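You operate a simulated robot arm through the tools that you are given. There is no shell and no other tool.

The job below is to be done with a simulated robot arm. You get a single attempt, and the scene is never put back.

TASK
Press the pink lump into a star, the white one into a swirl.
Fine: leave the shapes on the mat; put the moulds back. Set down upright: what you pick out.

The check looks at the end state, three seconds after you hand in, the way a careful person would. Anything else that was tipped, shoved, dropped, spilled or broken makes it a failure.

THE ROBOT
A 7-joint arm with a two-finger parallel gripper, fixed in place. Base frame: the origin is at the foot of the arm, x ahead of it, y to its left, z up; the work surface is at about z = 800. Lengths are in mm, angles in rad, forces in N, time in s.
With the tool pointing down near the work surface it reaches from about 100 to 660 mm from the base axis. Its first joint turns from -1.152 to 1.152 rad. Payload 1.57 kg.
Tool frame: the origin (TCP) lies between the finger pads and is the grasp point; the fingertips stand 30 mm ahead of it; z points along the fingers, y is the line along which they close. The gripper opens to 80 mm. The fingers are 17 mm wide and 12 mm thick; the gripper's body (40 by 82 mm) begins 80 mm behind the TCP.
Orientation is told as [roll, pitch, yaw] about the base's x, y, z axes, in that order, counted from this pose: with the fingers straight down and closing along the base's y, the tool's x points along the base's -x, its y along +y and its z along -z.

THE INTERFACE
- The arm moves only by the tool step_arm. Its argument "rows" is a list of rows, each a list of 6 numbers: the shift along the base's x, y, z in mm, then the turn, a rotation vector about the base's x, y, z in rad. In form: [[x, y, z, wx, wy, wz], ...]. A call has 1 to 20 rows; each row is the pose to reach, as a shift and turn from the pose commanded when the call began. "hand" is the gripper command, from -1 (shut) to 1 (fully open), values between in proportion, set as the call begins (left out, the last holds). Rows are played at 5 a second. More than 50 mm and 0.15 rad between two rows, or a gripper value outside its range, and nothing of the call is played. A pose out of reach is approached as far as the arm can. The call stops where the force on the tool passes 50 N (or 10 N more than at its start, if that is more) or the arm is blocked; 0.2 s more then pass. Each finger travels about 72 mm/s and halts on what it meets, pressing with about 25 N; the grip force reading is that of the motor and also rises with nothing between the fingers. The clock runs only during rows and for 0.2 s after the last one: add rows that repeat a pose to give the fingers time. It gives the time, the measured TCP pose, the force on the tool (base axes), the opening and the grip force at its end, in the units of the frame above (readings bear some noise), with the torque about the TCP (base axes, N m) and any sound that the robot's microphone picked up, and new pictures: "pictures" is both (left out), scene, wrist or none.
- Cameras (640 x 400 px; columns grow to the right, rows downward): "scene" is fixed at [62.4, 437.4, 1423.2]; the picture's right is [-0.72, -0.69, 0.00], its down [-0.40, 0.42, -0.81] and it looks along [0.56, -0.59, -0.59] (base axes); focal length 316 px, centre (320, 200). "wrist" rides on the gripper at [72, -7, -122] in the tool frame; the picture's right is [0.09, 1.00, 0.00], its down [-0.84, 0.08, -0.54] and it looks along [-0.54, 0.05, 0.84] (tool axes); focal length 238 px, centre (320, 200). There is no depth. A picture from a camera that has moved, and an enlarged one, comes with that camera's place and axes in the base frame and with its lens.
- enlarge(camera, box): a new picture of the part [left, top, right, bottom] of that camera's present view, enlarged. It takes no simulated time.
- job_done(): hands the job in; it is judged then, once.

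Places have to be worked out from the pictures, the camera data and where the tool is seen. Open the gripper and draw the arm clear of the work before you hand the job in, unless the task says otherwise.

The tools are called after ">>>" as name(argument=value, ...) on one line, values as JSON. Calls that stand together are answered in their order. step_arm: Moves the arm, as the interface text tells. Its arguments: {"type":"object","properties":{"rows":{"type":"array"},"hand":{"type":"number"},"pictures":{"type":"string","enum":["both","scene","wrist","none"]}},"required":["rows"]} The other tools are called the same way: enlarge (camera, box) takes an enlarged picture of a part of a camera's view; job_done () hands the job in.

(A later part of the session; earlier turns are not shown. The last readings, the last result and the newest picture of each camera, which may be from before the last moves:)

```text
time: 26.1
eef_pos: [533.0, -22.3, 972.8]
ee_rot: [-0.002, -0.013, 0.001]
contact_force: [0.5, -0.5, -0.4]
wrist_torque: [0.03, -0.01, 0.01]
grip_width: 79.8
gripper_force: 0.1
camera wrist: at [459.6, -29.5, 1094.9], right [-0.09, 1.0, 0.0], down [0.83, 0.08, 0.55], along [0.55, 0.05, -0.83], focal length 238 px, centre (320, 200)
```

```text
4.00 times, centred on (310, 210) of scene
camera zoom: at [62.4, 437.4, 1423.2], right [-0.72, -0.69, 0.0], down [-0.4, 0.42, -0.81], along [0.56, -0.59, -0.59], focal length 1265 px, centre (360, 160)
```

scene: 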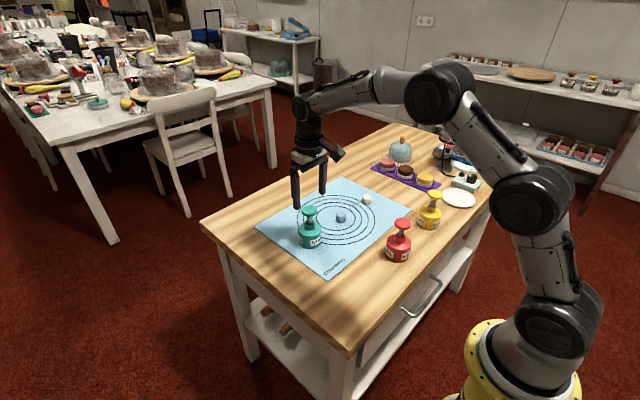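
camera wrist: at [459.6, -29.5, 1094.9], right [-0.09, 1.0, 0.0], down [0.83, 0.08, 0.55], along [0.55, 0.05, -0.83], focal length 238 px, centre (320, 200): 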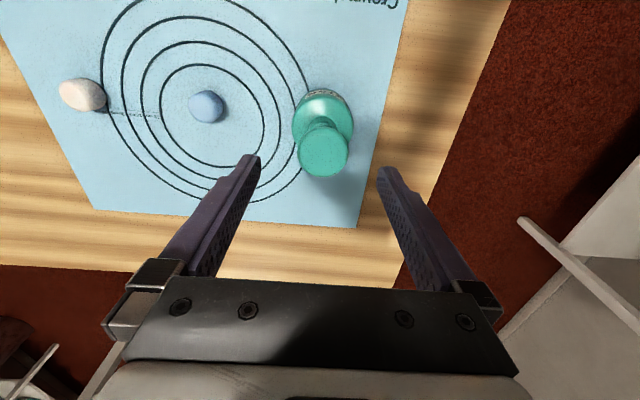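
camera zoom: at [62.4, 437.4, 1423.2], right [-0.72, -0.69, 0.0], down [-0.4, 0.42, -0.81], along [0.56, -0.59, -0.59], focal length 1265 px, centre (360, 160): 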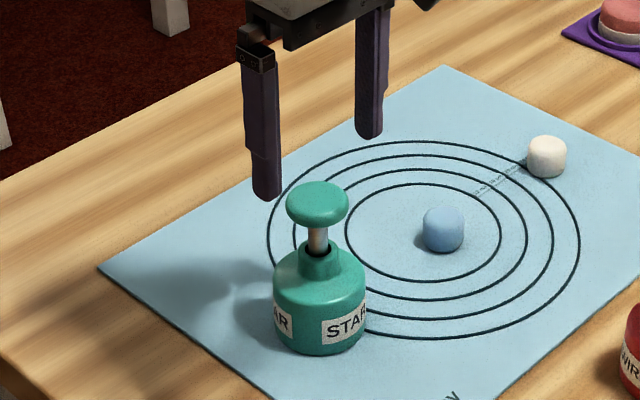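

The press still stands upright within 2 mm of where it was. The tool picked up a 0.013 rad tilt from the stop, so I'll straighten it, shift 1.9 mm toward +y, and come down partway to check alignment.

>>> step_arm(rows=[[0, 1, 0, 0, 0.007, 0], [0, 1.9, 0, 0, 0.014, 0], [0, 1.9, -12, 0, 0.014, 0], [0, 1.9, -12, 0, 0.014, 0]], pictures="wrist")

>>> enlarge(camera="wrist", box=[240, 80, 400, 200])

```text
time: 27.1
eef_pos: [530.8, -21.5, 960.3]
ee_rot: [-0.002, 0.0, -0.001]
contact_force: [0.6, -0.1, 0.3]
wrist_torque: [-0.01, 0.02, 0.01]
grip_width: 80.1
gripper_force: 0.2
camera wrist: at [460.5, -27.9, 1083.0], right [-0.09, 1.0, 0.0], down [0.84, 0.08, 0.54], along [0.54, 0.05, -0.84], focal length 238 px, centre (320, 200)
```

wrist: 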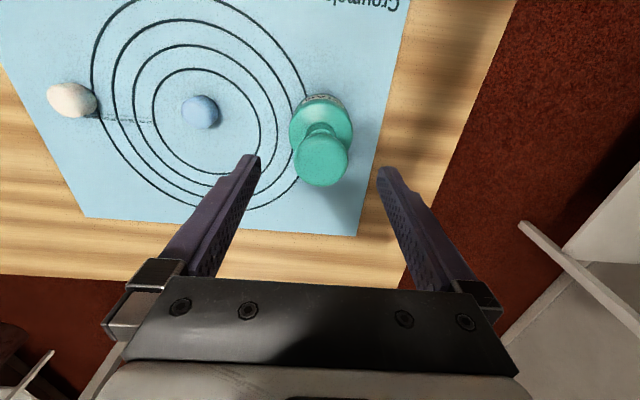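

```text
3.33 times, centred on (320, 140) of wrist
camera zoom: at [460.5, -27.9, 1083.0], right [-0.09, 1.0, 0.0], down [0.84, 0.08, 0.54], along [0.54, 0.05, -0.84], focal length 794 px, centre (320, 400)
```

zoom: 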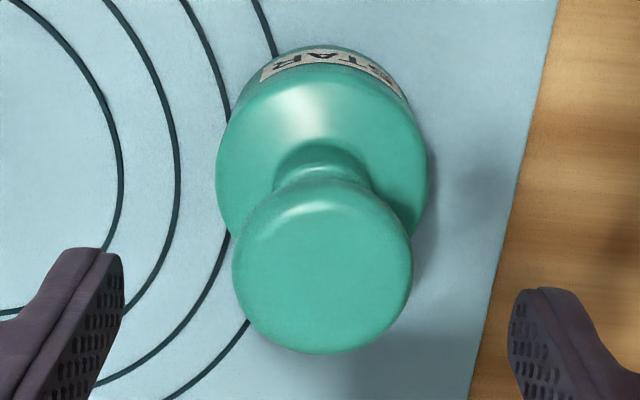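

Well aligned now (about 1 mm in x to correct). I'll descend around the body again.

>>> step_arm(rows=[[0.8, 0, -20, 0, 0, 0], [0.8, 0, -40, 0, 0, 0], [0.8, 0, -60, 0, 0, 0], [0.8, 0, -80, 0, 0, 0], [0.8, 0, -98, 0, 0, 0], [0.8, 0, -110.5, 0, 0, 0], [0.8, 0, -110.5, 0, 0, 0]])

```text
time: 28.7
eef_pos: [531.7, -19.4, 849.4]
ee_rot: [0.0, 0.0, 0.0]
contact_force: [0.4, 1.2, 0.5]
wrist_torque: [-0.03, -0.01, 0.02]
grip_width: 79.8
gripper_force: 0.1
camera wrist: at [460.8, -26.6, 972.3], right [-0.09, 1.0, 0.0], down [0.84, 0.08, 0.54], along [0.54, 0.05, -0.84], focal length 238 px, centre (320, 200)
```

scene: 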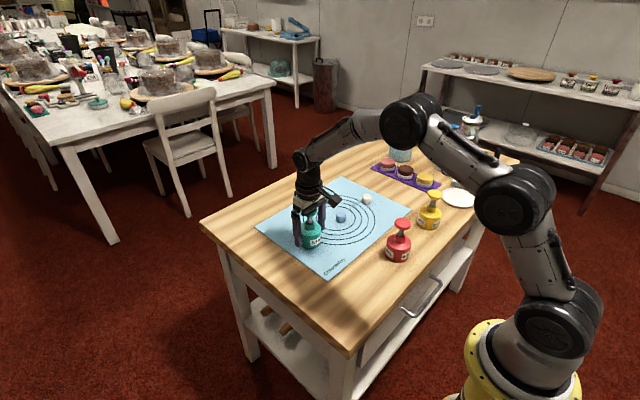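
wrist: 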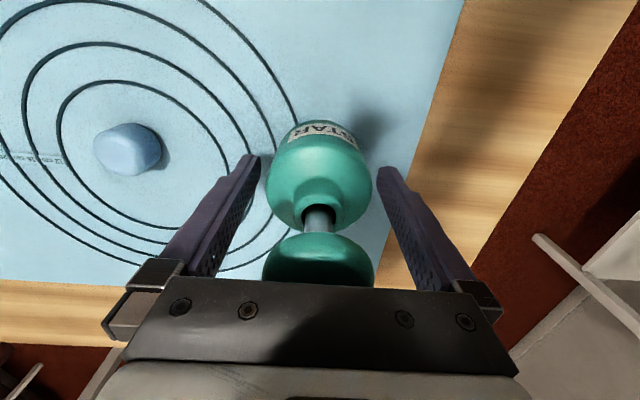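

Centred around the body. Closing and lifting slowly.

>>> step_arm(rows=[[0, 0, 0, 0, 0, 0], [0, 0, 0, 0, 0, 0], [0, 0, 0, 0, 0, 0], [0, 0, 0, 0, 0, 0]], hand=-1, pictures="none")

>>> step_arm(rows=[[0, 0, 3, 0, 0, 0], [0, 0, 8, 0, 0, 0], [0, 0, 16, 0, 0, 0], [0, 0, 26, 0, 0, 0], [0, 0, 36, 0, 0, 0], [0, 0, 48, 0, 0, 0], [0, 0, 60, 0, 0, 0], [0, 0, 70, 0, 0, 0], [0, 0, 70, 0, 0, 0]])

>>> enlarge(camera="scene", box=[270, 170, 350, 260])

```text
time: 29.7
eef_pos: [531.6, -20.3, 849.4]
ee_rot: [-0.001, 0.0, -0.001]
contact_force: [0.1, -0.9, 0.2]
wrist_torque: [0.02, -0.04, -0.06]
grip_width: 63.6
gripper_force: 24.9
```

```text
time: 31.7
eef_pos: [531.8, -21.2, 921.2]
ee_rot: [-0.001, 0.001, 0.0]
contact_force: [0.3, 0.5, -2.0]
wrist_torque: [-0.03, -0.01, -0.01]
grip_width: 63.6
gripper_force: 25.2
camera wrist: at [461.4, -27.0, 1043.6], right [-0.09, 1.0, 0.0], down [0.84, 0.08, 0.54], along [0.54, 0.05, -0.84], focal length 238 px, centre (320, 200)
```

scene: 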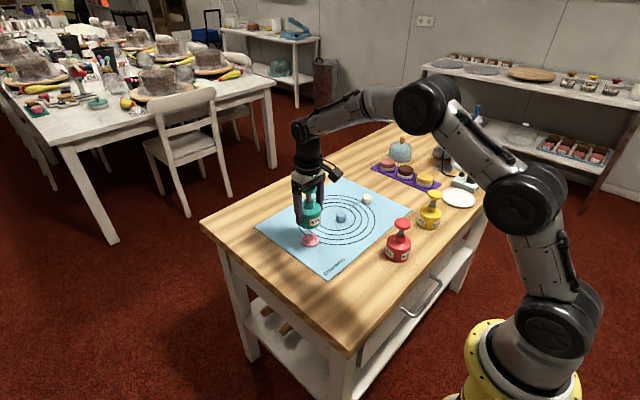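
wrist: 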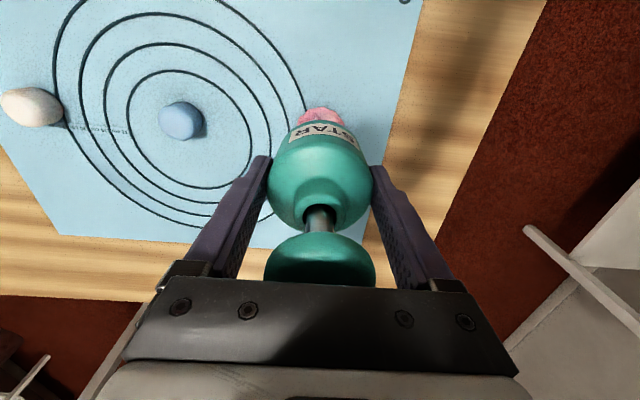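

```text
4.44 times, centred on (310, 215) of scene
camera zoom: at [62.5, 437.4, 1423.2], right [-0.72, -0.69, 0.0], down [-0.4, 0.42, -0.81], along [0.56, -0.59, -0.59], focal length 1406 px, centre (364, 133)
```

zoom: 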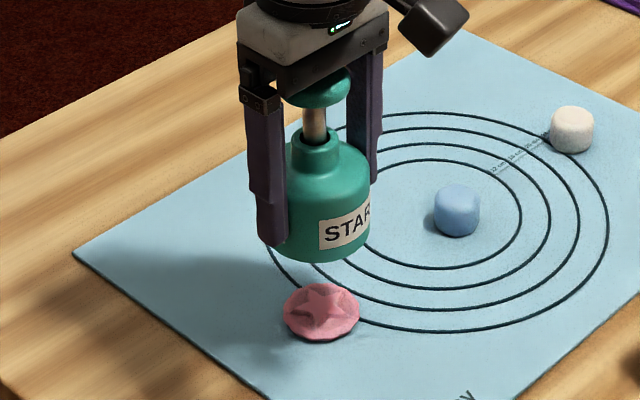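

The pink lump is now a clear star disc on the mat. I'll carry the green press back to its original spot at (331, 38).

>>> step_arm(rows=[[-15, 4.4, 0, 0, 0, 0], [-45, 13, 0, 0, 0, 0], [-75, 22, 0, 0, 0, 0], [-105, 30.5, 0, 0, 0, 0], [-135, 39, 0, 0, 0, 0], [-165, 48, 0, 0, 0, 0], [-188, 54.6, 0, 0, 0, 0], [-200.6, 58.3, 0, 0, 0, 0], [-200.6, 58.3, 0, 0, 0, 0]], pictures="none")

>>> step_arm(rows=[[0, 0, -15, 0, 0, 0], [0, 0, -30, 0, 0, 0], [0, 0, -45, 0, 0, 0], [0, 0, -57, 0, 0, 0], [0, 0, -65, 0, 0, 0], [0, 0, -69, 0, 0, 0], [0, 0, -69, 0, 0, 0]])

```text
time: 33.7
eef_pos: [330.8, 37.9, 919.4]
ee_rot: [-0.002, 0.0, 0.0]
contact_force: [0.1, 0.4, -2.3]
wrist_torque: [0.04, 0.03, 0.01]
grip_width: 63.6
gripper_force: 25.6
```

```text
time: 35.3
eef_pos: [331.1, 36.9, 850.2]
ee_rot: [-0.001, -0.002, 0.0]
contact_force: [-1.2, 0.9, -0.5]
wrist_torque: [0.0, 0.01, -0.01]
grip_width: 63.6
gripper_force: 25.2
camera wrist: at [260.4, 30.4, 973.4], right [-0.09, 1.0, 0.0], down [0.84, 0.08, 0.54], along [0.54, 0.05, -0.84], focal length 238 px, centre (320, 200)
```

scene: 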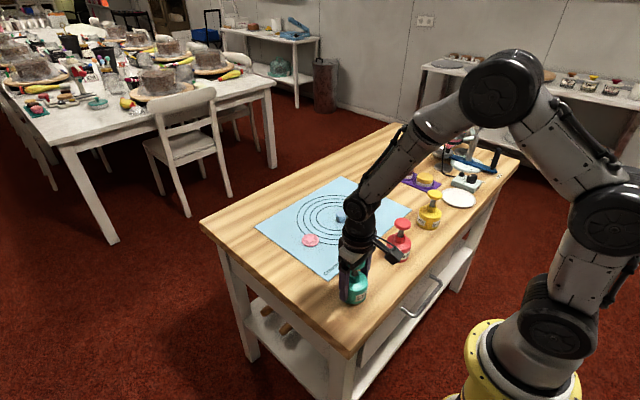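
wrist: 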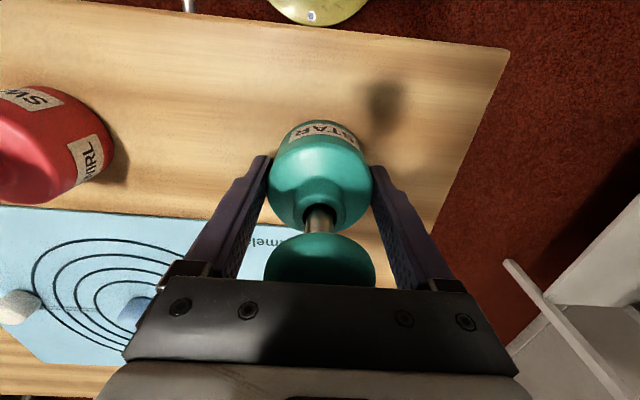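

Back over its spot at commanded z≈853, still above the table. I'll creep down until contact.

>>> step_arm(rows=[[0, 0, -0.7, 0, 0, 0], [0, 0, -1.4, 0, 0, 0], [0, 0, -2, 0, 0, 0], [0, 0, -2, 0, 0, 0]], pictures="none")

```text
time: 36.3
eef_pos: [332.1, 37.4, 848.7]
ee_rot: [-0.002, 0.001, 0.001]
contact_force: [0.5, 0.2, -1.9]
wrist_torque: [-0.03, 0.01, -0.03]
grip_width: 63.7
gripper_force: 24.3
```

>>> step_arm(rows=[[0, 0, -0.7, 0, 0, 0], [0, 0, -1.4, 0, 0, 0], [0, 0, -1.4, 0, 0, 0]], pictures="none")

```text
time: 37.1
eef_pos: [331.8, 36.4, 847.6]
ee_rot: [-0.002, -0.001, 0.0]
contact_force: [0.3, 0.3, -1.9]
wrist_torque: [-0.01, 0.02, 0.05]
grip_width: 63.8
gripper_force: 24.4
```

Still hanging at about 2 N of weight; continuing down in sub-millimetre steps.

>>> step_arm(rows=[[0, 0, -0.6, 0, 0, 0], [0, 0, -1.2, 0, 0, 0], [0, 0, -1.2, 0, 0, 0]], pictures="none")

```text
time: 37.9
eef_pos: [331.7, 37.1, 846.0]
ee_rot: [-0.001, -0.001, 0.0]
contact_force: [0.1, -0.4, -2.3]
wrist_torque: [-0.02, -0.02, 0.0]
grip_width: 63.7
gripper_force: 25.0
```

>>> step_arm(rows=[[0, 0, -0.6, 0, 0, 0], [0, 0, -1.2, 0, 0, 0], [0, 0, -1.2, 0, 0, 0]])

>>> enlarge(camera="scene", box=[320, 250, 390, 320])

```text
time: 38.7
eef_pos: [332.7, 38.4, 845.5]
ee_rot: [-0.001, -0.001, 0.0]
contact_force: [-4.2, -2.4, 9.9]
wrist_torque: [0.19, 0.2, 0.09]
grip_width: 63.7
gripper_force: 25.9
camera wrist: at [261.1, 30.8, 968.4], right [-0.09, 1.0, 0.0], down [0.84, 0.08, 0.54], along [0.54, 0.05, -0.84], focal length 238 px, centre (320, 200)
```

scene: 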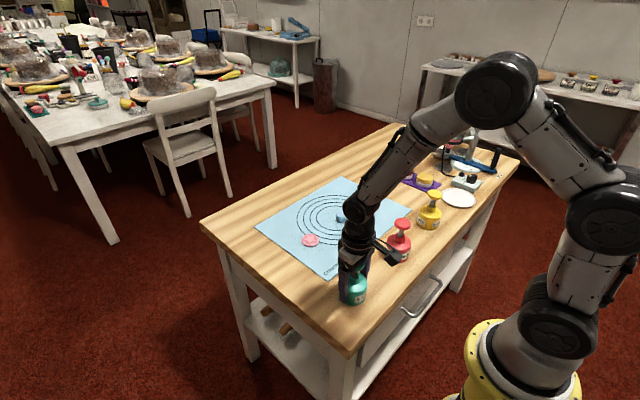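
wrist: 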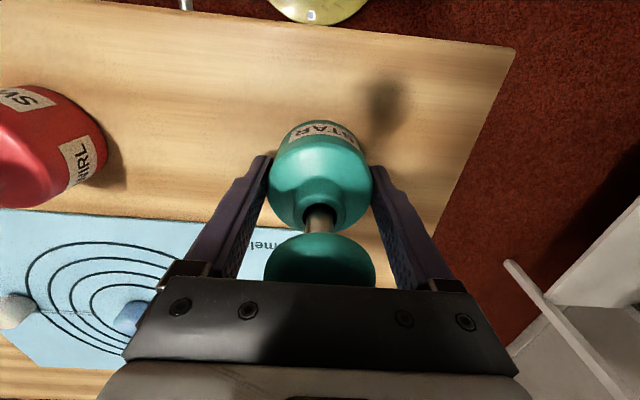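

```text
5.71 times, centred on (355, 285) of scene
camera zoom: at [62.2, 437.3, 1423.2], right [-0.72, -0.69, 0.0], down [-0.4, 0.42, -0.81], along [0.56, -0.59, -0.59], focal length 1808 px, centre (120, -286)
```

zoom: 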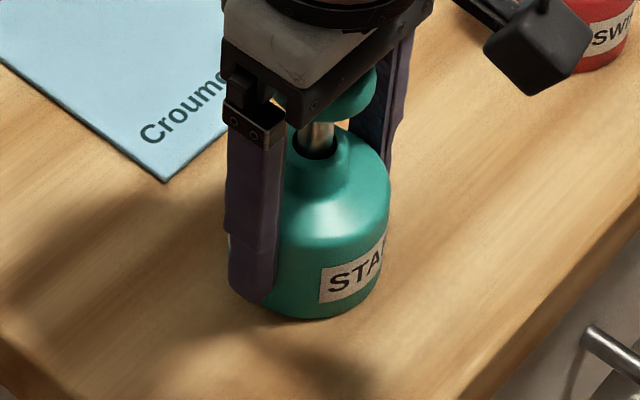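

Contact at 10 N: the press is on the table, upright, at its old place. I'll open the fingers and rise.

>>> step_arm(rows=[[0, 0, 0.4, 0, 0, 0], [0, 0, 0.4, 0, 0, 0], [0, 0, 0.4, 0, 0, 0]], hand=1, pictures="none")

>>> step_arm(rows=[[0, 0, 10, 0, 0, 0], [0, 0, 30, 0, 0, 0], [0, 0, 55, 0, 0, 0], [0, 0, 85, 0, 0, 0], [0, 0, 115, 0, 0, 0], [0, 0, 145, 0, 0, 0], [0, 0, 145, 0, 0, 0]])

>>> enlarge(camera="scene", box=[310, 240, 400, 320])

```text
time: 39.5
eef_pos: [331.0, 37.5, 846.4]
ee_rot: [0.0, 0.0, -0.001]
contact_force: [-0.3, 0.4, 0.3]
wrist_torque: [-0.01, -0.01, 0.0]
grip_width: 80.0
gripper_force: 0.0
```

```text
time: 41.1
eef_pos: [331.0, 36.7, 991.2]
ee_rot: [-0.002, -0.001, 0.002]
contact_force: [0.3, 0.1, -0.5]
wrist_torque: [-0.03, -0.02, 0.01]
grip_width: 80.2
gripper_force: 0.1
camera wrist: at [259.8, 29.9, 1113.2], right [-0.09, 1.0, 0.0], down [0.84, 0.08, 0.54], along [0.54, 0.05, -0.84], focal length 238 px, centre (320, 200)
```

scene: 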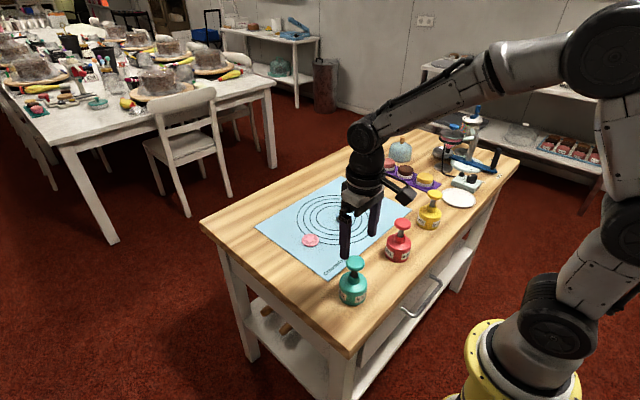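
wrist: 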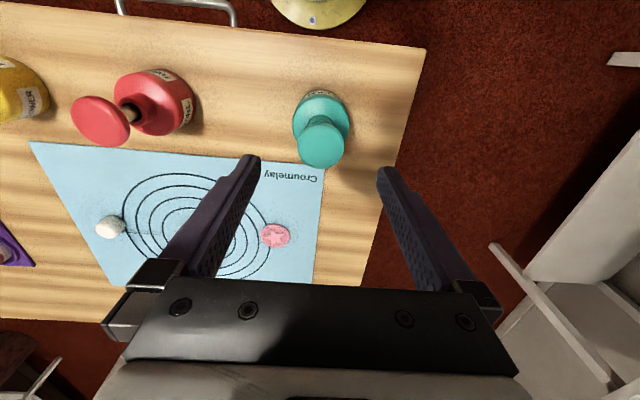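

```text
5.00 times, centred on (355, 280) of scene
camera zoom: at [62.4, 437.4, 1423.2], right [-0.72, -0.69, 0.0], down [-0.4, 0.42, -0.81], along [0.56, -0.59, -0.59], focal length 1582 px, centre (145, -200)
```

zoom: 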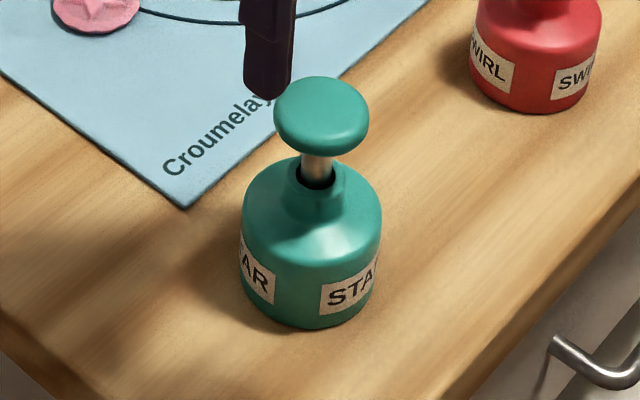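

The green press is back where it started, within about a millimetre. Next is the red SWIRL press at about (332, -148.5): I'll move over it and check alignment.

>>> step_arm(rows=[[0, -15, 0, 0, 0, 0], [0, -45, 0, 0, 0, 0], [0, -75, 0, 0, 0, 0], [0, -105, 0, 0, 0, 0], [0, -135, 0, 0, 0, 0], [0, -165, 0, 0, 0, 0], [0.3, -186.3, 0, 0, 0, 0], [0.3, -186.3, -15, 0, 0, 0], [0.3, -186.3, -30, 0, 0, 0], [0.3, -186.3, -30, 0, 0, 0]])

>>> enlarge(camera="wrist", box=[240, 80, 400, 200])

```text
time: 43.3
eef_pos: [331.0, -150.0, 960.8]
ee_rot: [-0.001, -0.001, -0.001]
contact_force: [-0.8, -0.1, 0.5]
wrist_torque: [0.02, -0.01, -0.02]
grip_width: 80.1
gripper_force: 0.1
camera wrist: at [260.9, -156.1, 1082.9], right [-0.09, 1.0, 0.0], down [0.84, 0.08, 0.54], along [0.54, 0.05, -0.84], focal length 238 px, centre (320, 200)
```

scene: 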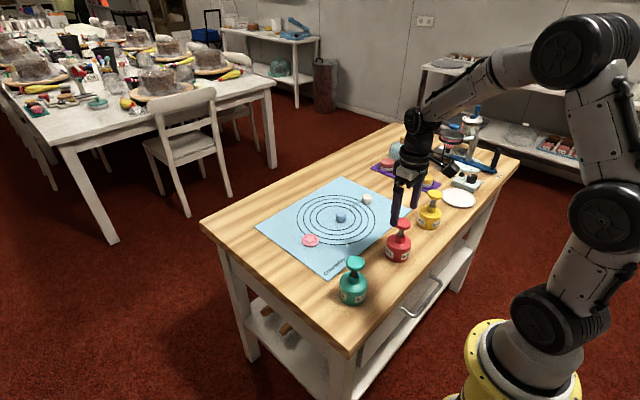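
wrist: 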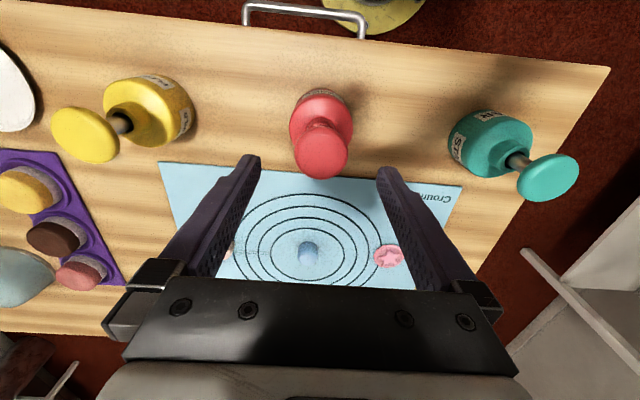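

```text
3.33 times, centred on (320, 140) of wrist
camera zoom: at [260.9, -156.1, 1082.9], right [-0.09, 1.0, 0.0], down [0.84, 0.08, 0.54], along [0.54, 0.05, -0.84], focal length 794 px, centre (320, 400)
```

zoom: 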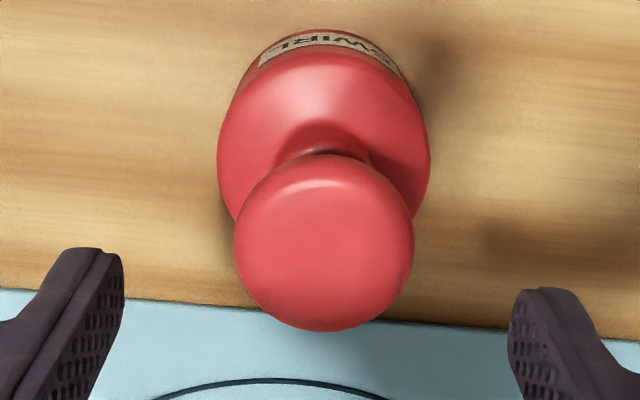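

The red press sits about 3 mm toward -x and 0.4 mm toward +y of the tool axis. I'll correct for that and descend around its body.

>>> step_arm(rows=[[-3, 0.4, 0, 0, 0, 0], [-3, 0.4, -20, 0, 0, 0], [-3, 0.4, -40, 0, 0, 0], [-3, 0.4, -60, 0, 0, 0], [-3, 0.4, -80, 0, 0, 0], [-3, 0.4, -98, 0, 0, 0], [-3, 0.4, -112.7, 0, 0, 0], [-3, 0.4, -112.7, 0, 0, 0]])

```text
time: 45.1
eef_pos: [328.8, -149.2, 848.1]
ee_rot: [-0.001, 0.0, 0.001]
contact_force: [-0.3, -0.4, 0.5]
wrist_torque: [0.02, 0.0, -0.04]
grip_width: 79.9
gripper_force: 0.1
camera wrist: at [258.2, -155.6, 971.2], right [-0.09, 1.0, 0.0], down [0.84, 0.08, 0.54], along [0.54, 0.05, -0.84], focal length 238 px, centre (320, 200)
```

scene: 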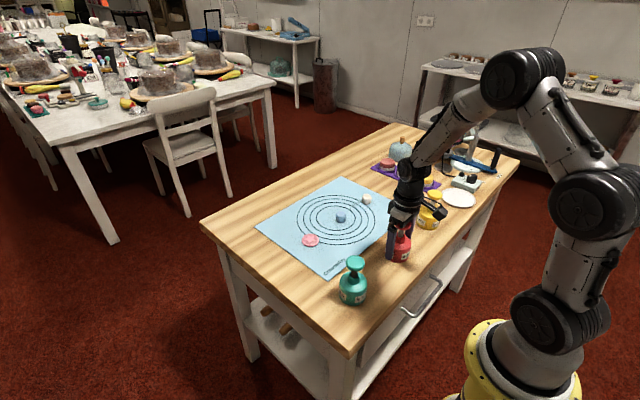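
wrist: 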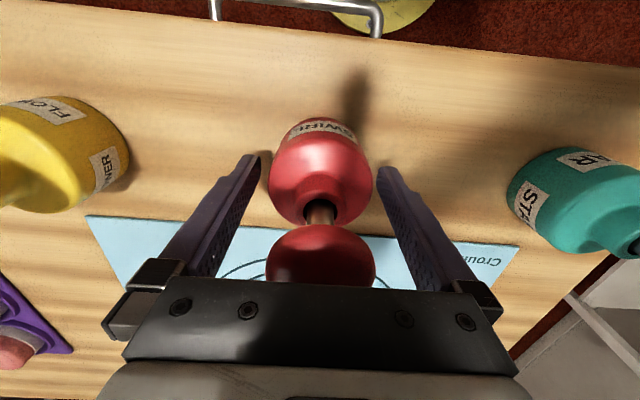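

Centred around the red body with no contact. Closing and lifting.

>>> step_arm(rows=[[0, 0, 0, 0, 0, 0], [0, 0, 0, 0, 0, 0], [0, 0, 0, 0, 0, 0], [0, 0, 0, 0, 0, 0]], hand=-1, pictures="none")

>>> step_arm(rows=[[0, 0, 5, 0, 0, 0], [0, 0, 15, 0, 0, 0], [0, 0, 30, 0, 0, 0], [0, 0, 50, 0, 0, 0], [0, 0, 70, 0, 0, 0], [0, 0, 70, 0, 0, 0]])

>>> enlarge(camera="wrist", box=[0, 150, 160, 320])

```text
time: 46.1
eef_pos: [330.3, -149.1, 848.6]
ee_rot: [0.0, 0.0, 0.0]
contact_force: [0.0, -0.6, -1.1]
wrist_torque: [0.02, 0.03, 0.02]
grip_width: 63.4
gripper_force: 25.4
```

```text
time: 47.5
eef_pos: [328.2, -146.4, 919.3]
ee_rot: [0.0, 0.002, 0.0]
contact_force: [0.7, -0.1, -1.8]
wrist_torque: [-0.01, 0.0, 0.0]
grip_width: 63.7
gripper_force: 24.6
camera wrist: at [256.5, -153.7, 1041.7], right [-0.09, 1.0, 0.0], down [0.84, 0.08, 0.54], along [0.54, 0.05, -0.84], focal length 238 px, centre (320, 200)
```

scene: 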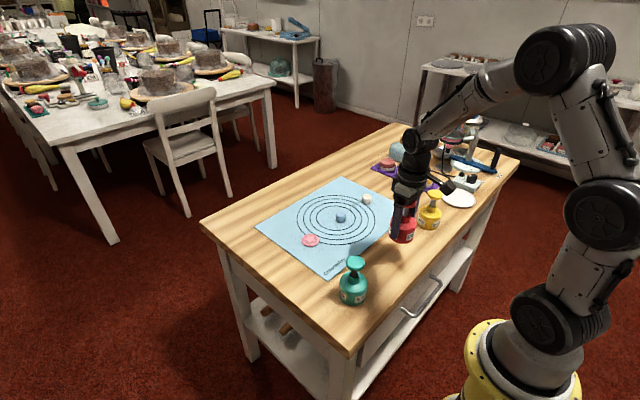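
wrist: 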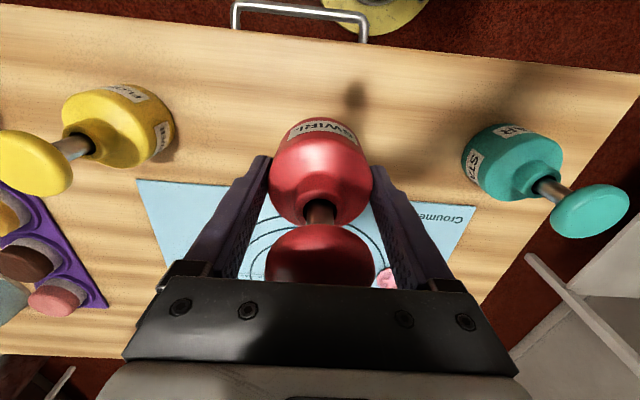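

```text
2.35 times, centred on (80, 235) of wrist
camera zoom: at [256.5, -153.7, 1041.7], right [-0.09, 1.0, 0.0], down [0.84, 0.08, 0.54], along [0.54, 0.05, -0.84], focal length 561 px, centre (885, 118)
```

zoom: 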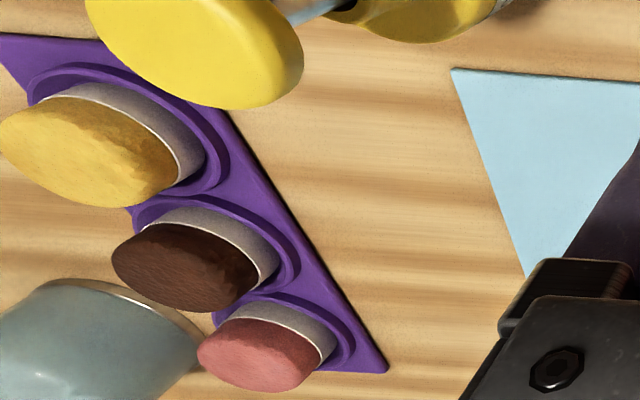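

The red press is held well. The white lump is near (531.5, -283); I'll carry the press over there at height and check the alignment.

>>> step_arm(rows=[[12, -8, 0, 0, 0, 0], [37, -24.6, 0, 0, 0, 0], [62, -41, 0, 0, 0, 0], [87, -58, 0, 0, 0, 0], [112, -74.5, 0, 0, 0, 0], [137, -91, 0, 0, 0, 0], [162, -108, 0, 0, 0, 0], [187, -124.5, 0, 0, 0, 0], [203, -135, 0, 0, 0, 0], [203, -135, 0, 0, 0, 0]])

>>> enlarge(camera="wrist", box=[270, 90, 370, 160])

>>> enlarge(camera="scene", box=[330, 140, 410, 230])

```text
time: 49.7
eef_pos: [531.0, -283.7, 919.7]
ee_rot: [-0.004, 0.001, -0.001]
contact_force: [-0.2, -0.5, -2.3]
wrist_torque: [0.0, 0.02, -0.02]
grip_width: 63.7
gripper_force: 24.7
camera wrist: at [460.5, -289.8, 1041.3], right [-0.09, 1.0, 0.0], down [0.84, 0.08, 0.54], along [0.54, 0.05, -0.84], focal length 238 px, centre (320, 200)
```

scene: 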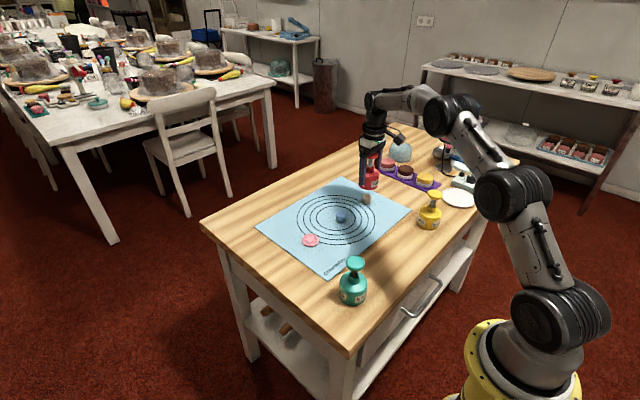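
wrist: 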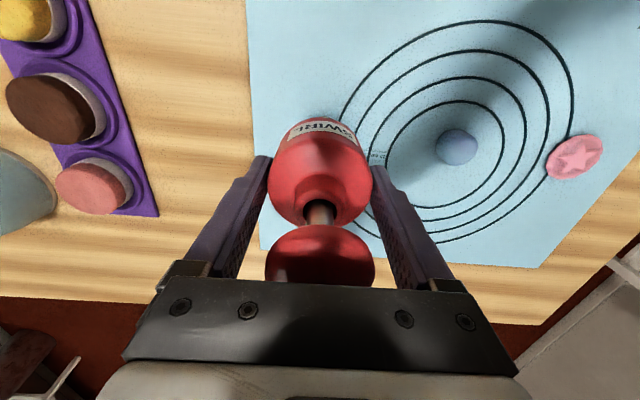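

```text
5.71 times, centred on (320, 125) of wrist
camera zoom: at [460.5, -289.8, 1041.3], right [-0.09, 1.0, 0.0], down [0.84, 0.08, 0.54], along [0.54, 0.05, -0.84], focal length 1362 px, centre (320, 629)
```

zoom: 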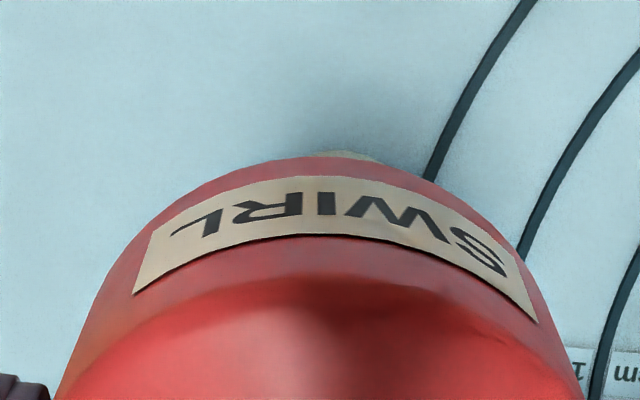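

```text
4.44 times, centred on (370, 185) of scene
camera zoom: at [62.5, 437.4, 1423.2], right [-0.72, -0.69, 0.0], down [-0.4, 0.42, -0.81], along [0.56, -0.59, -0.59], focal length 1406 px, centre (98, 267)
```

zoom: 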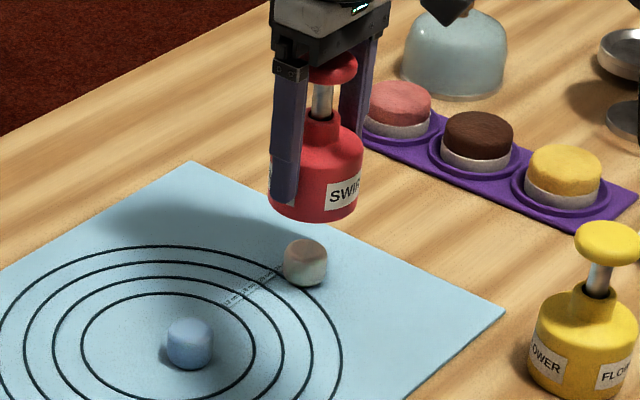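

The lump looks about 4 mm toward +y of the press axis. I'll zoom further on the visible sliver to refine that.

>>> enlarge(camera="wrist", box=[305, 105, 345, 130])

>>> enlarge(camera="scene", box=[345, 165, 395, 215])

```text
16.00 times, centred on (325, 118) of wrist
camera zoom: at [460.5, -289.8, 1041.3], right [-0.09, 1.0, 0.0], down [0.84, 0.08, 0.54], along [0.54, 0.05, -0.84], focal length 3814 px, centre (240, 1520)
```

zoom: 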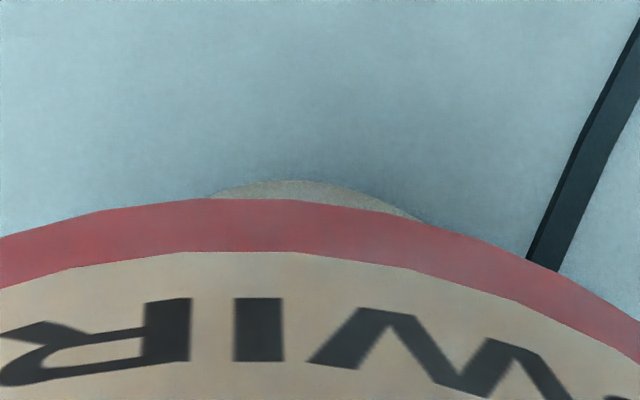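

```text
8.00 times, centred on (370, 190) of scene
camera zoom: at [62.5, 437.4, 1423.2], right [-0.72, -0.69, 0.0], down [-0.4, 0.42, -0.81], along [0.56, -0.59, -0.59], focal length 2530 px, centre (-80, 280)
```

zoom: 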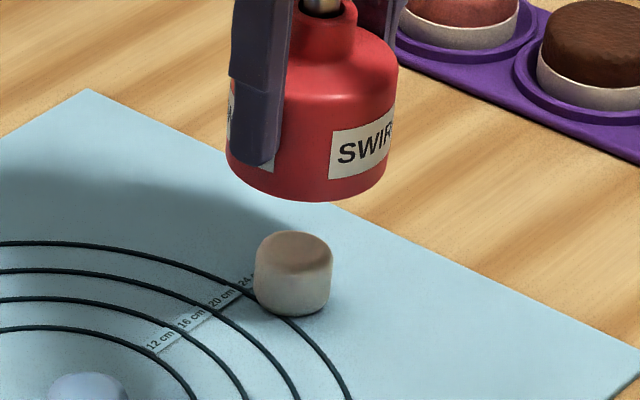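

The lump is about 3 mm toward +y of the press axis. I'll correct for that and lower over it.

>>> step_arm(rows=[[0.3, 3.3, 0, 0, 0, 0], [0.3, 3.3, -10, 0, 0, 0], [0.3, 3.3, -20, 0, 0, 0], [0.3, 3.3, -30, 0, 0, 0], [0.3, 3.3, -40, 0, 0, 0], [0.3, 3.3, -50, 0, 0, 0], [0.3, 3.3, -59, 0, 0, 0], [0.3, 3.3, -65, 0, 0, 0], [0.3, 3.3, -65, 0, 0, 0]])

>>> enlarge(camera="scene", box=[330, 140, 410, 230])

```text
time: 51.7
eef_pos: [531.8, -280.0, 852.2]
ee_rot: [0.002, -0.001, 0.002]
contact_force: [0.0, 0.9, -1.7]
wrist_torque: [0.01, 0.0, -0.02]
grip_width: 63.5
gripper_force: 24.7
camera wrist: at [461.2, -285.7, 975.4], right [-0.09, 1.0, 0.0], down [0.84, 0.08, 0.54], along [0.54, 0.05, -0.84], focal length 238 px, centre (320, 200)
```

scene: 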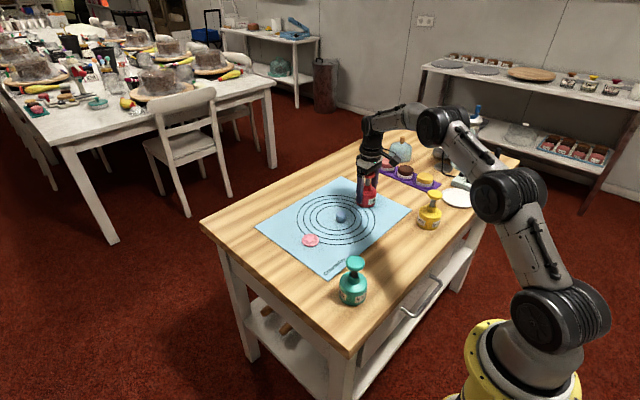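
wrist: 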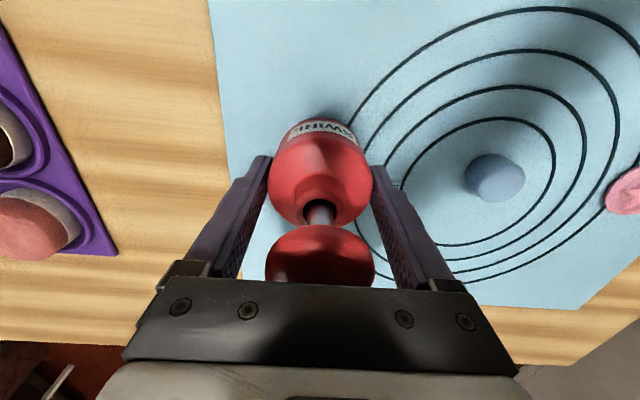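

```text
4.44 times, centred on (370, 185) of scene
camera zoom: at [62.5, 437.4, 1423.2], right [-0.72, -0.69, 0.0], down [-0.4, 0.42, -0.81], along [0.56, -0.59, -0.59], focal length 1406 px, centre (98, 267)
```

zoom: 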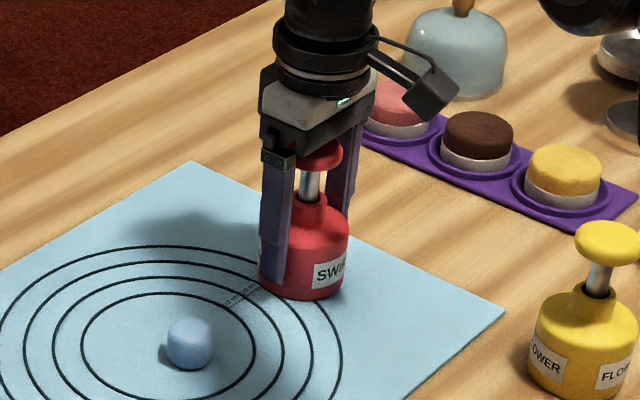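

The red press has swallowed the lump without contact and is aligned. I'll creep down to the mat.

>>> step_arm(rows=[[0, 0, -0.7, 0, 0, 0], [0, 0, -1.4, 0, 0, 0], [0, 0, -2, 0, 0, 0], [0, 0, -2, 0, 0, 0]], pictures="none")

```text
time: 52.7
eef_pos: [531.1, -279.8, 853.8]
ee_rot: [0.0, -0.003, -0.001]
contact_force: [-5.5, 5.2, 10.9]
wrist_torque: [0.49, 0.37, 0.09]
grip_width: 63.4
gripper_force: 25.0
```

Contact at 11 N, perhaps slightly earlier than expected. I'll check the view to see whether it's the mat or the lump.

>>> step_arm(rows=[[0, 0, -0.4, 0, 0, 0], [0, 0, -0.8, 0, 0, 0], [0, 0, -0.8, 0, 0, 0]])

>>> enlarge(camera="scene", box=[345, 165, 395, 215])

>>> enlarge(camera="wrist", box=[260, 90, 380, 190])

```text
time: 53.5
eef_pos: [532.6, -280.1, 851.2]
ee_rot: [-0.001, -0.005, 0.001]
contact_force: [-7.5, 8.7, 18.5]
wrist_torque: [0.38, 0.23, 0.0]
grip_width: 63.6
gripper_force: 25.1
camera wrist: at [461.1, -286.0, 974.8], right [-0.09, 1.0, 0.0], down [0.84, 0.08, 0.54], along [0.54, 0.05, -0.84], focal length 238 px, centre (320, 200)
```

scene: 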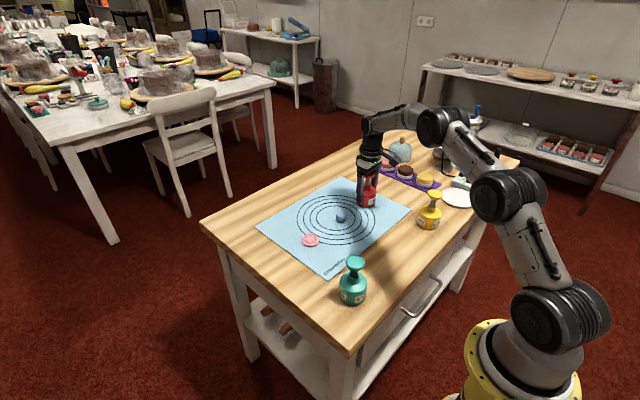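
wrist: 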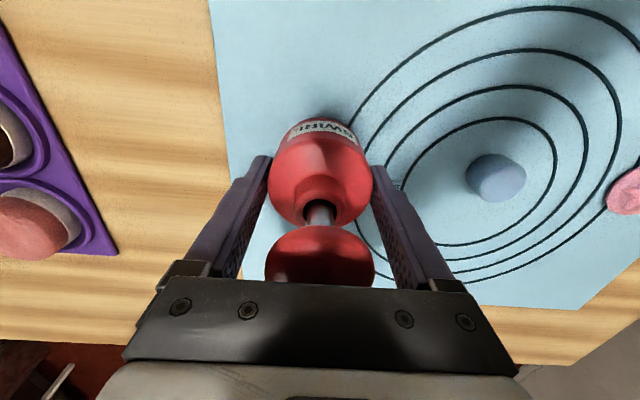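

```text
8.00 times, centred on (370, 190) of scene
camera zoom: at [61.9, 437.8, 1423.1], right [-0.72, -0.69, 0.0], down [-0.4, 0.42, -0.81], along [0.56, -0.59, -0.59], focal length 2530 px, centre (-80, 280)
```

zoom: 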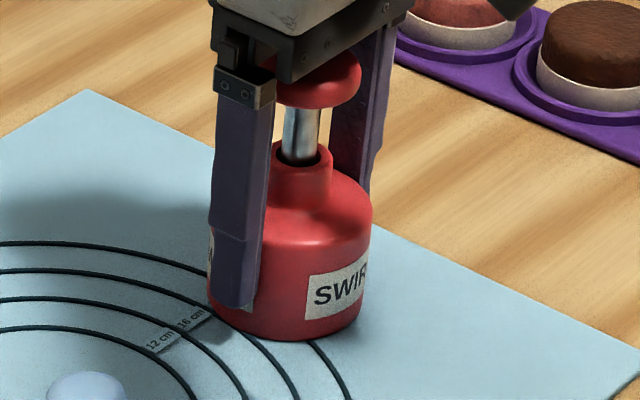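

```text
4.00 times, centred on (320, 140) of wrist
camera zoom: at [461.1, -286.0, 974.8], right [-0.09, 1.0, 0.0], down [0.84, 0.08, 0.54], along [0.54, 0.05, -0.84], focal length 953 px, centre (320, 440)
```

zoom: 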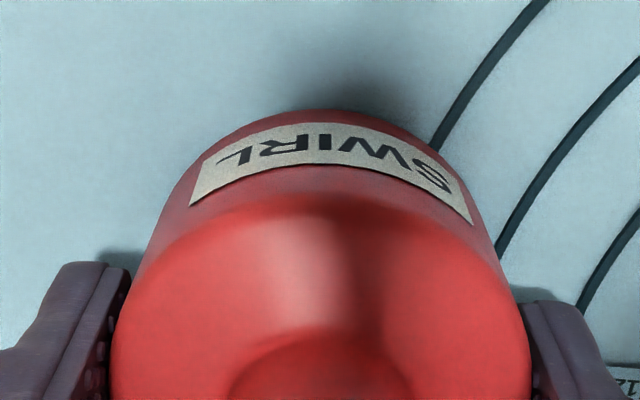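

The base is flush on the mat. Easing off and opening, then rising above the knob and shutting the fingers.

>>> step_arm(rows=[[0, 0, 0.6, 0, 0, 0], [0, 0, 0.6, 0, 0, 0]], pictures="none")

>>> step_arm(rows=[[0, 0, 0, 0, 0, 0], [0, 0, 0, 0, 0, 0], [0, 0, 0, 0, 0, 0]], hand=1, pictures="none")

>>> step_arm(rows=[[0, 0, 10, 0, 0, 0], [0, 0, 30, 0, 0, 0], [0, 0, 55, 0, 0, 0], [0, 0, 80, 0, 0, 0], [0, 0, 105, 0, 0, 0], [0, 0, 118, 0, 0, 0], [0, 0, 118, 0, 0, 0]])

>>> enlarge(camera="wrist", box=[240, 80, 400, 200])

```text
time: 54.1
eef_pos: [531.2, -279.6, 852.3]
ee_rot: [-0.001, -0.004, 0.0]
contact_force: [-5.9, 8.9, 19.8]
wrist_torque: [0.39, 0.08, -0.04]
grip_width: 63.3
gripper_force: 25.0
```

```text
time: 54.9
eef_pos: [531.6, -280.7, 850.0]
ee_rot: [-0.001, 0.0, 0.0]
contact_force: [0.1, -0.3, 0.4]
wrist_torque: [0.0, 0.0, 0.04]
grip_width: 80.0
gripper_force: 0.2
```

```text
time: 56.5
eef_pos: [531.1, -280.5, 970.3]
ee_rot: [0.0, 0.0, -0.001]
contact_force: [0.5, -0.3, -0.3]
wrist_torque: [-0.02, -0.02, 0.01]
grip_width: 79.9
gripper_force: 0.0
camera wrist: at [459.9, -286.5, 1092.2], right [-0.09, 1.0, 0.0], down [0.84, 0.08, 0.54], along [0.54, 0.05, -0.84], focal length 238 px, centre (320, 200)
```

scene: 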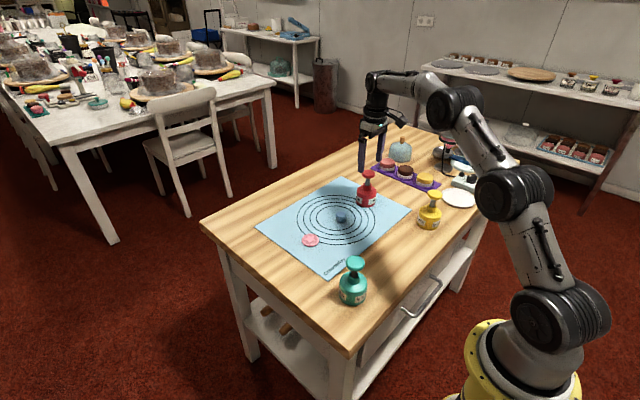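
wrist: 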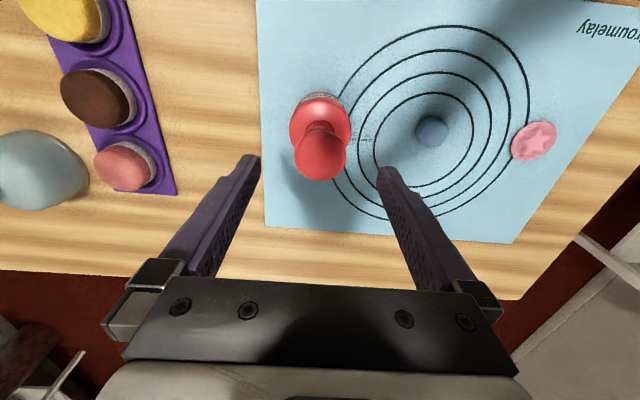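

```text
3.33 times, centred on (320, 140) of wrist
camera zoom: at [459.9, -286.5, 1092.2], right [-0.09, 1.0, 0.0], down [0.84, 0.08, 0.54], along [0.54, 0.05, -0.84], focal length 794 px, centre (320, 400)
```

zoom: 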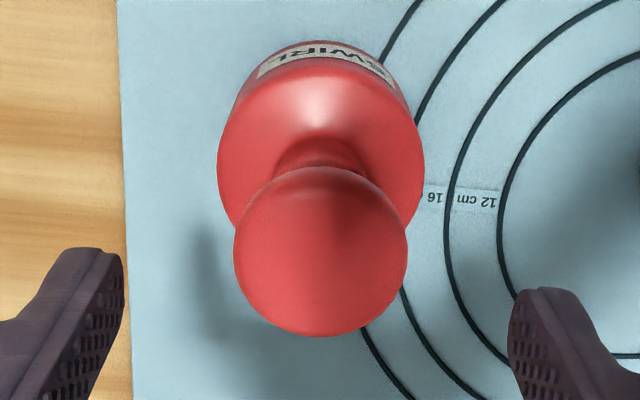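

Well aligned over the knob. I'll close the fingers, shift 1 mm toward +x, and press down in steps.

>>> step_arm(rows=[[1, 0, 0, 0, 0, 0], [1, 0, 0, 0, 0, 0], [1, 0, 0, 0, 0, 0], [1, 0, 0, 0, 0, 0], [1, 0, 0, 0, 0, 0], [1, 0, 0, 0, 0, 0]], hand=-1, pictures="none")

>>> step_arm(rows=[[0, 0, -6, 0, 0, 0], [0, 0, -12, 0, 0, 0], [0, 0, -17, 0, 0, 0], [0, 0, -20, 0, 0, 0], [0, 0, -22, 0, 0, 0], [0, 0, -24, 0, 0, 0], [0, 0, -26, 0, 0, 0], [0, 0, -28, 0, 0, 0], [0, 0, -30, 0, 0, 0]])

>>> enlarge(camera="scene", box=[330, 130, 410, 220])

```text
time: 57.9
eef_pos: [531.7, -280.7, 968.8]
ee_rot: [-0.001, 0.0, 0.001]
contact_force: [0.1, -0.1, -0.6]
wrist_torque: [-0.02, 0.0, 0.05]
grip_width: 0.0
gripper_force: 21.1
```

```text
time: 59.9
eef_pos: [533.1, -280.4, 941.4]
ee_rot: [-0.004, -0.006, -0.001]
contact_force: [-0.4, 1.9, 16.3]
wrist_torque: [0.1, 0.02, -0.03]
grip_width: 0.1
gripper_force: 21.1
camera wrist: at [461.9, -286.3, 1063.2], right [-0.09, 1.0, 0.0], down [0.83, 0.08, 0.55], along [0.54, 0.05, -0.84], focal length 238 px, centre (320, 200)
```

scene: 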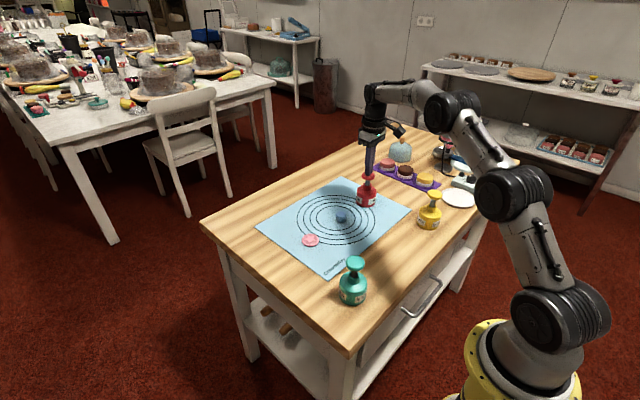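
wrist: 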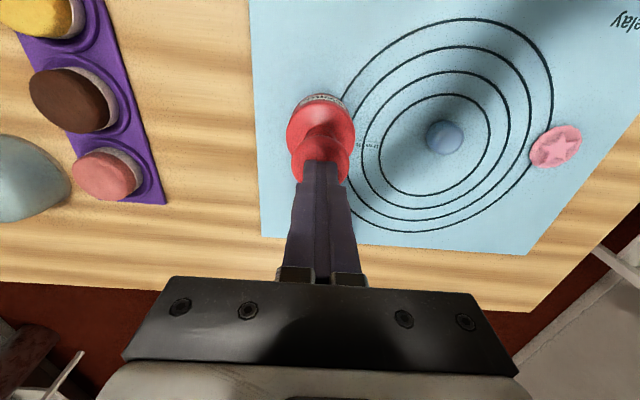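

```text
4.44 times, centred on (370, 175) of scene
camera zoom: at [62.1, 437.6, 1423.1], right [-0.72, -0.69, 0.0], down [-0.4, 0.42, -0.81], along [0.56, -0.59, -0.59], focal length 1406 px, centre (98, 311)
```

zoom: 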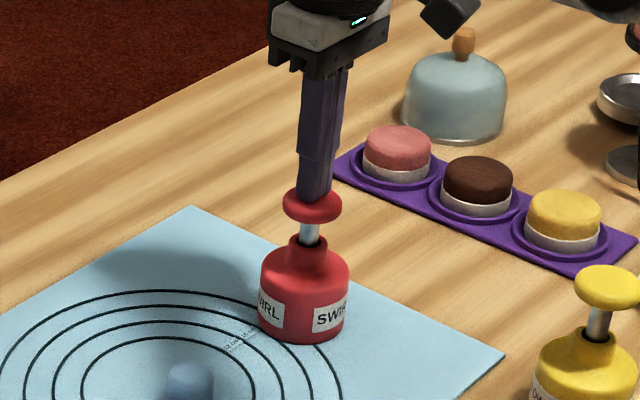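

Centred on the knob, the plunger is moving at 16 N. Continuing down.

>>> step_arm(rows=[[0, 0, -2, 0, 0, 0], [0, 0, -4, 0, 0, 0], [0, 0, -6, 0, 0, 0], [0, 0, -8, 0, 0, 0], [0, 0, -10, 0, 0, 0], [0, 0, -12, 0, 0, 0], [0, 0, -12, 0, 0, 0]], pictures="none")

```text
time: 61.5
eef_pos: [531.9, -281.0, 928.8]
ee_rot: [-0.003, -0.003, 0.001]
contact_force: [-1.5, 2.0, 20.7]
wrist_torque: [0.15, 0.09, 0.19]
grip_width: 0.0
gripper_force: 21.6
```

>>> step_arm(rows=[[0, 0, -1, 0, 0, 0], [0, 0, -2, 0, 0, 0], [0, 0, -3, 0, 0, 0], [0, 0, -4, 0, 0, 0], [0, 0, -4, 0, 0, 0]], pictures="none")

```text
time: 62.7
eef_pos: [533.9, -280.4, 927.7]
ee_rot: [-0.006, -0.008, 0.001]
contact_force: [-5.8, 1.3, 32.2]
wrist_torque: [0.05, 0.42, 0.04]
grip_width: 0.1
gripper_force: 21.2
```

The plunger has reached its stop (927.7, barely moving). I'll press a little more, up to about 42–45 N, to be sure it is fully down.

>>> step_arm(rows=[[-0.5, 0, -1, 0, 0, 0], [-0.5, 0, -2, 0, 0, 0], [-0.5, 0, -2.8, 0, 0, 0], [-0.5, 0, -2.8, 0, 0, 0]], pictures="scene")

>>> enlarge(camera="scene", box=[345, 160, 395, 215])

```text
time: 63.7
eef_pos: [535.0, -280.6, 927.9]
ee_rot: [-0.009, -0.016, 0.0]
contact_force: [-6.9, 3.4, 37.2]
wrist_torque: [0.13, 0.42, 0.0]
grip_width: 0.0
gripper_force: 21.4
```

scene: 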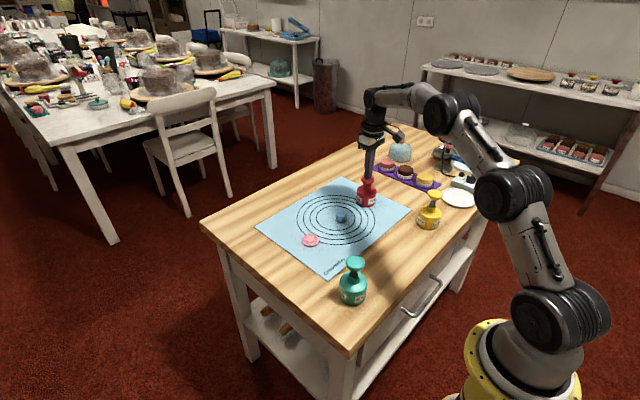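

```text
7.27 times, centred on (370, 188) of scene
camera zoom: at [61.6, 437.8, 1423.1], right [-0.72, -0.69, 0.0], down [-0.4, 0.42, -0.81], along [0.56, -0.59, -0.58], focal length 2300 px, centre (-44, 291)
```

zoom: 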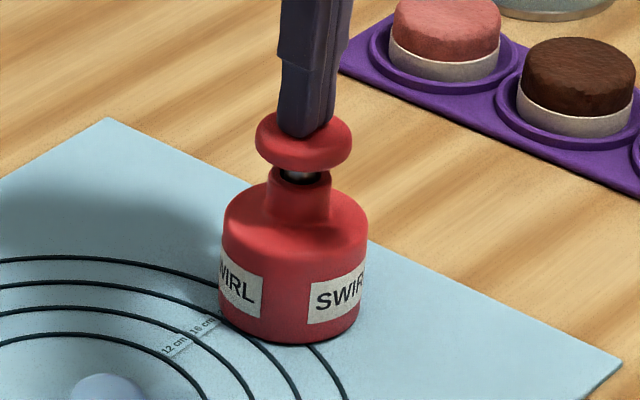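

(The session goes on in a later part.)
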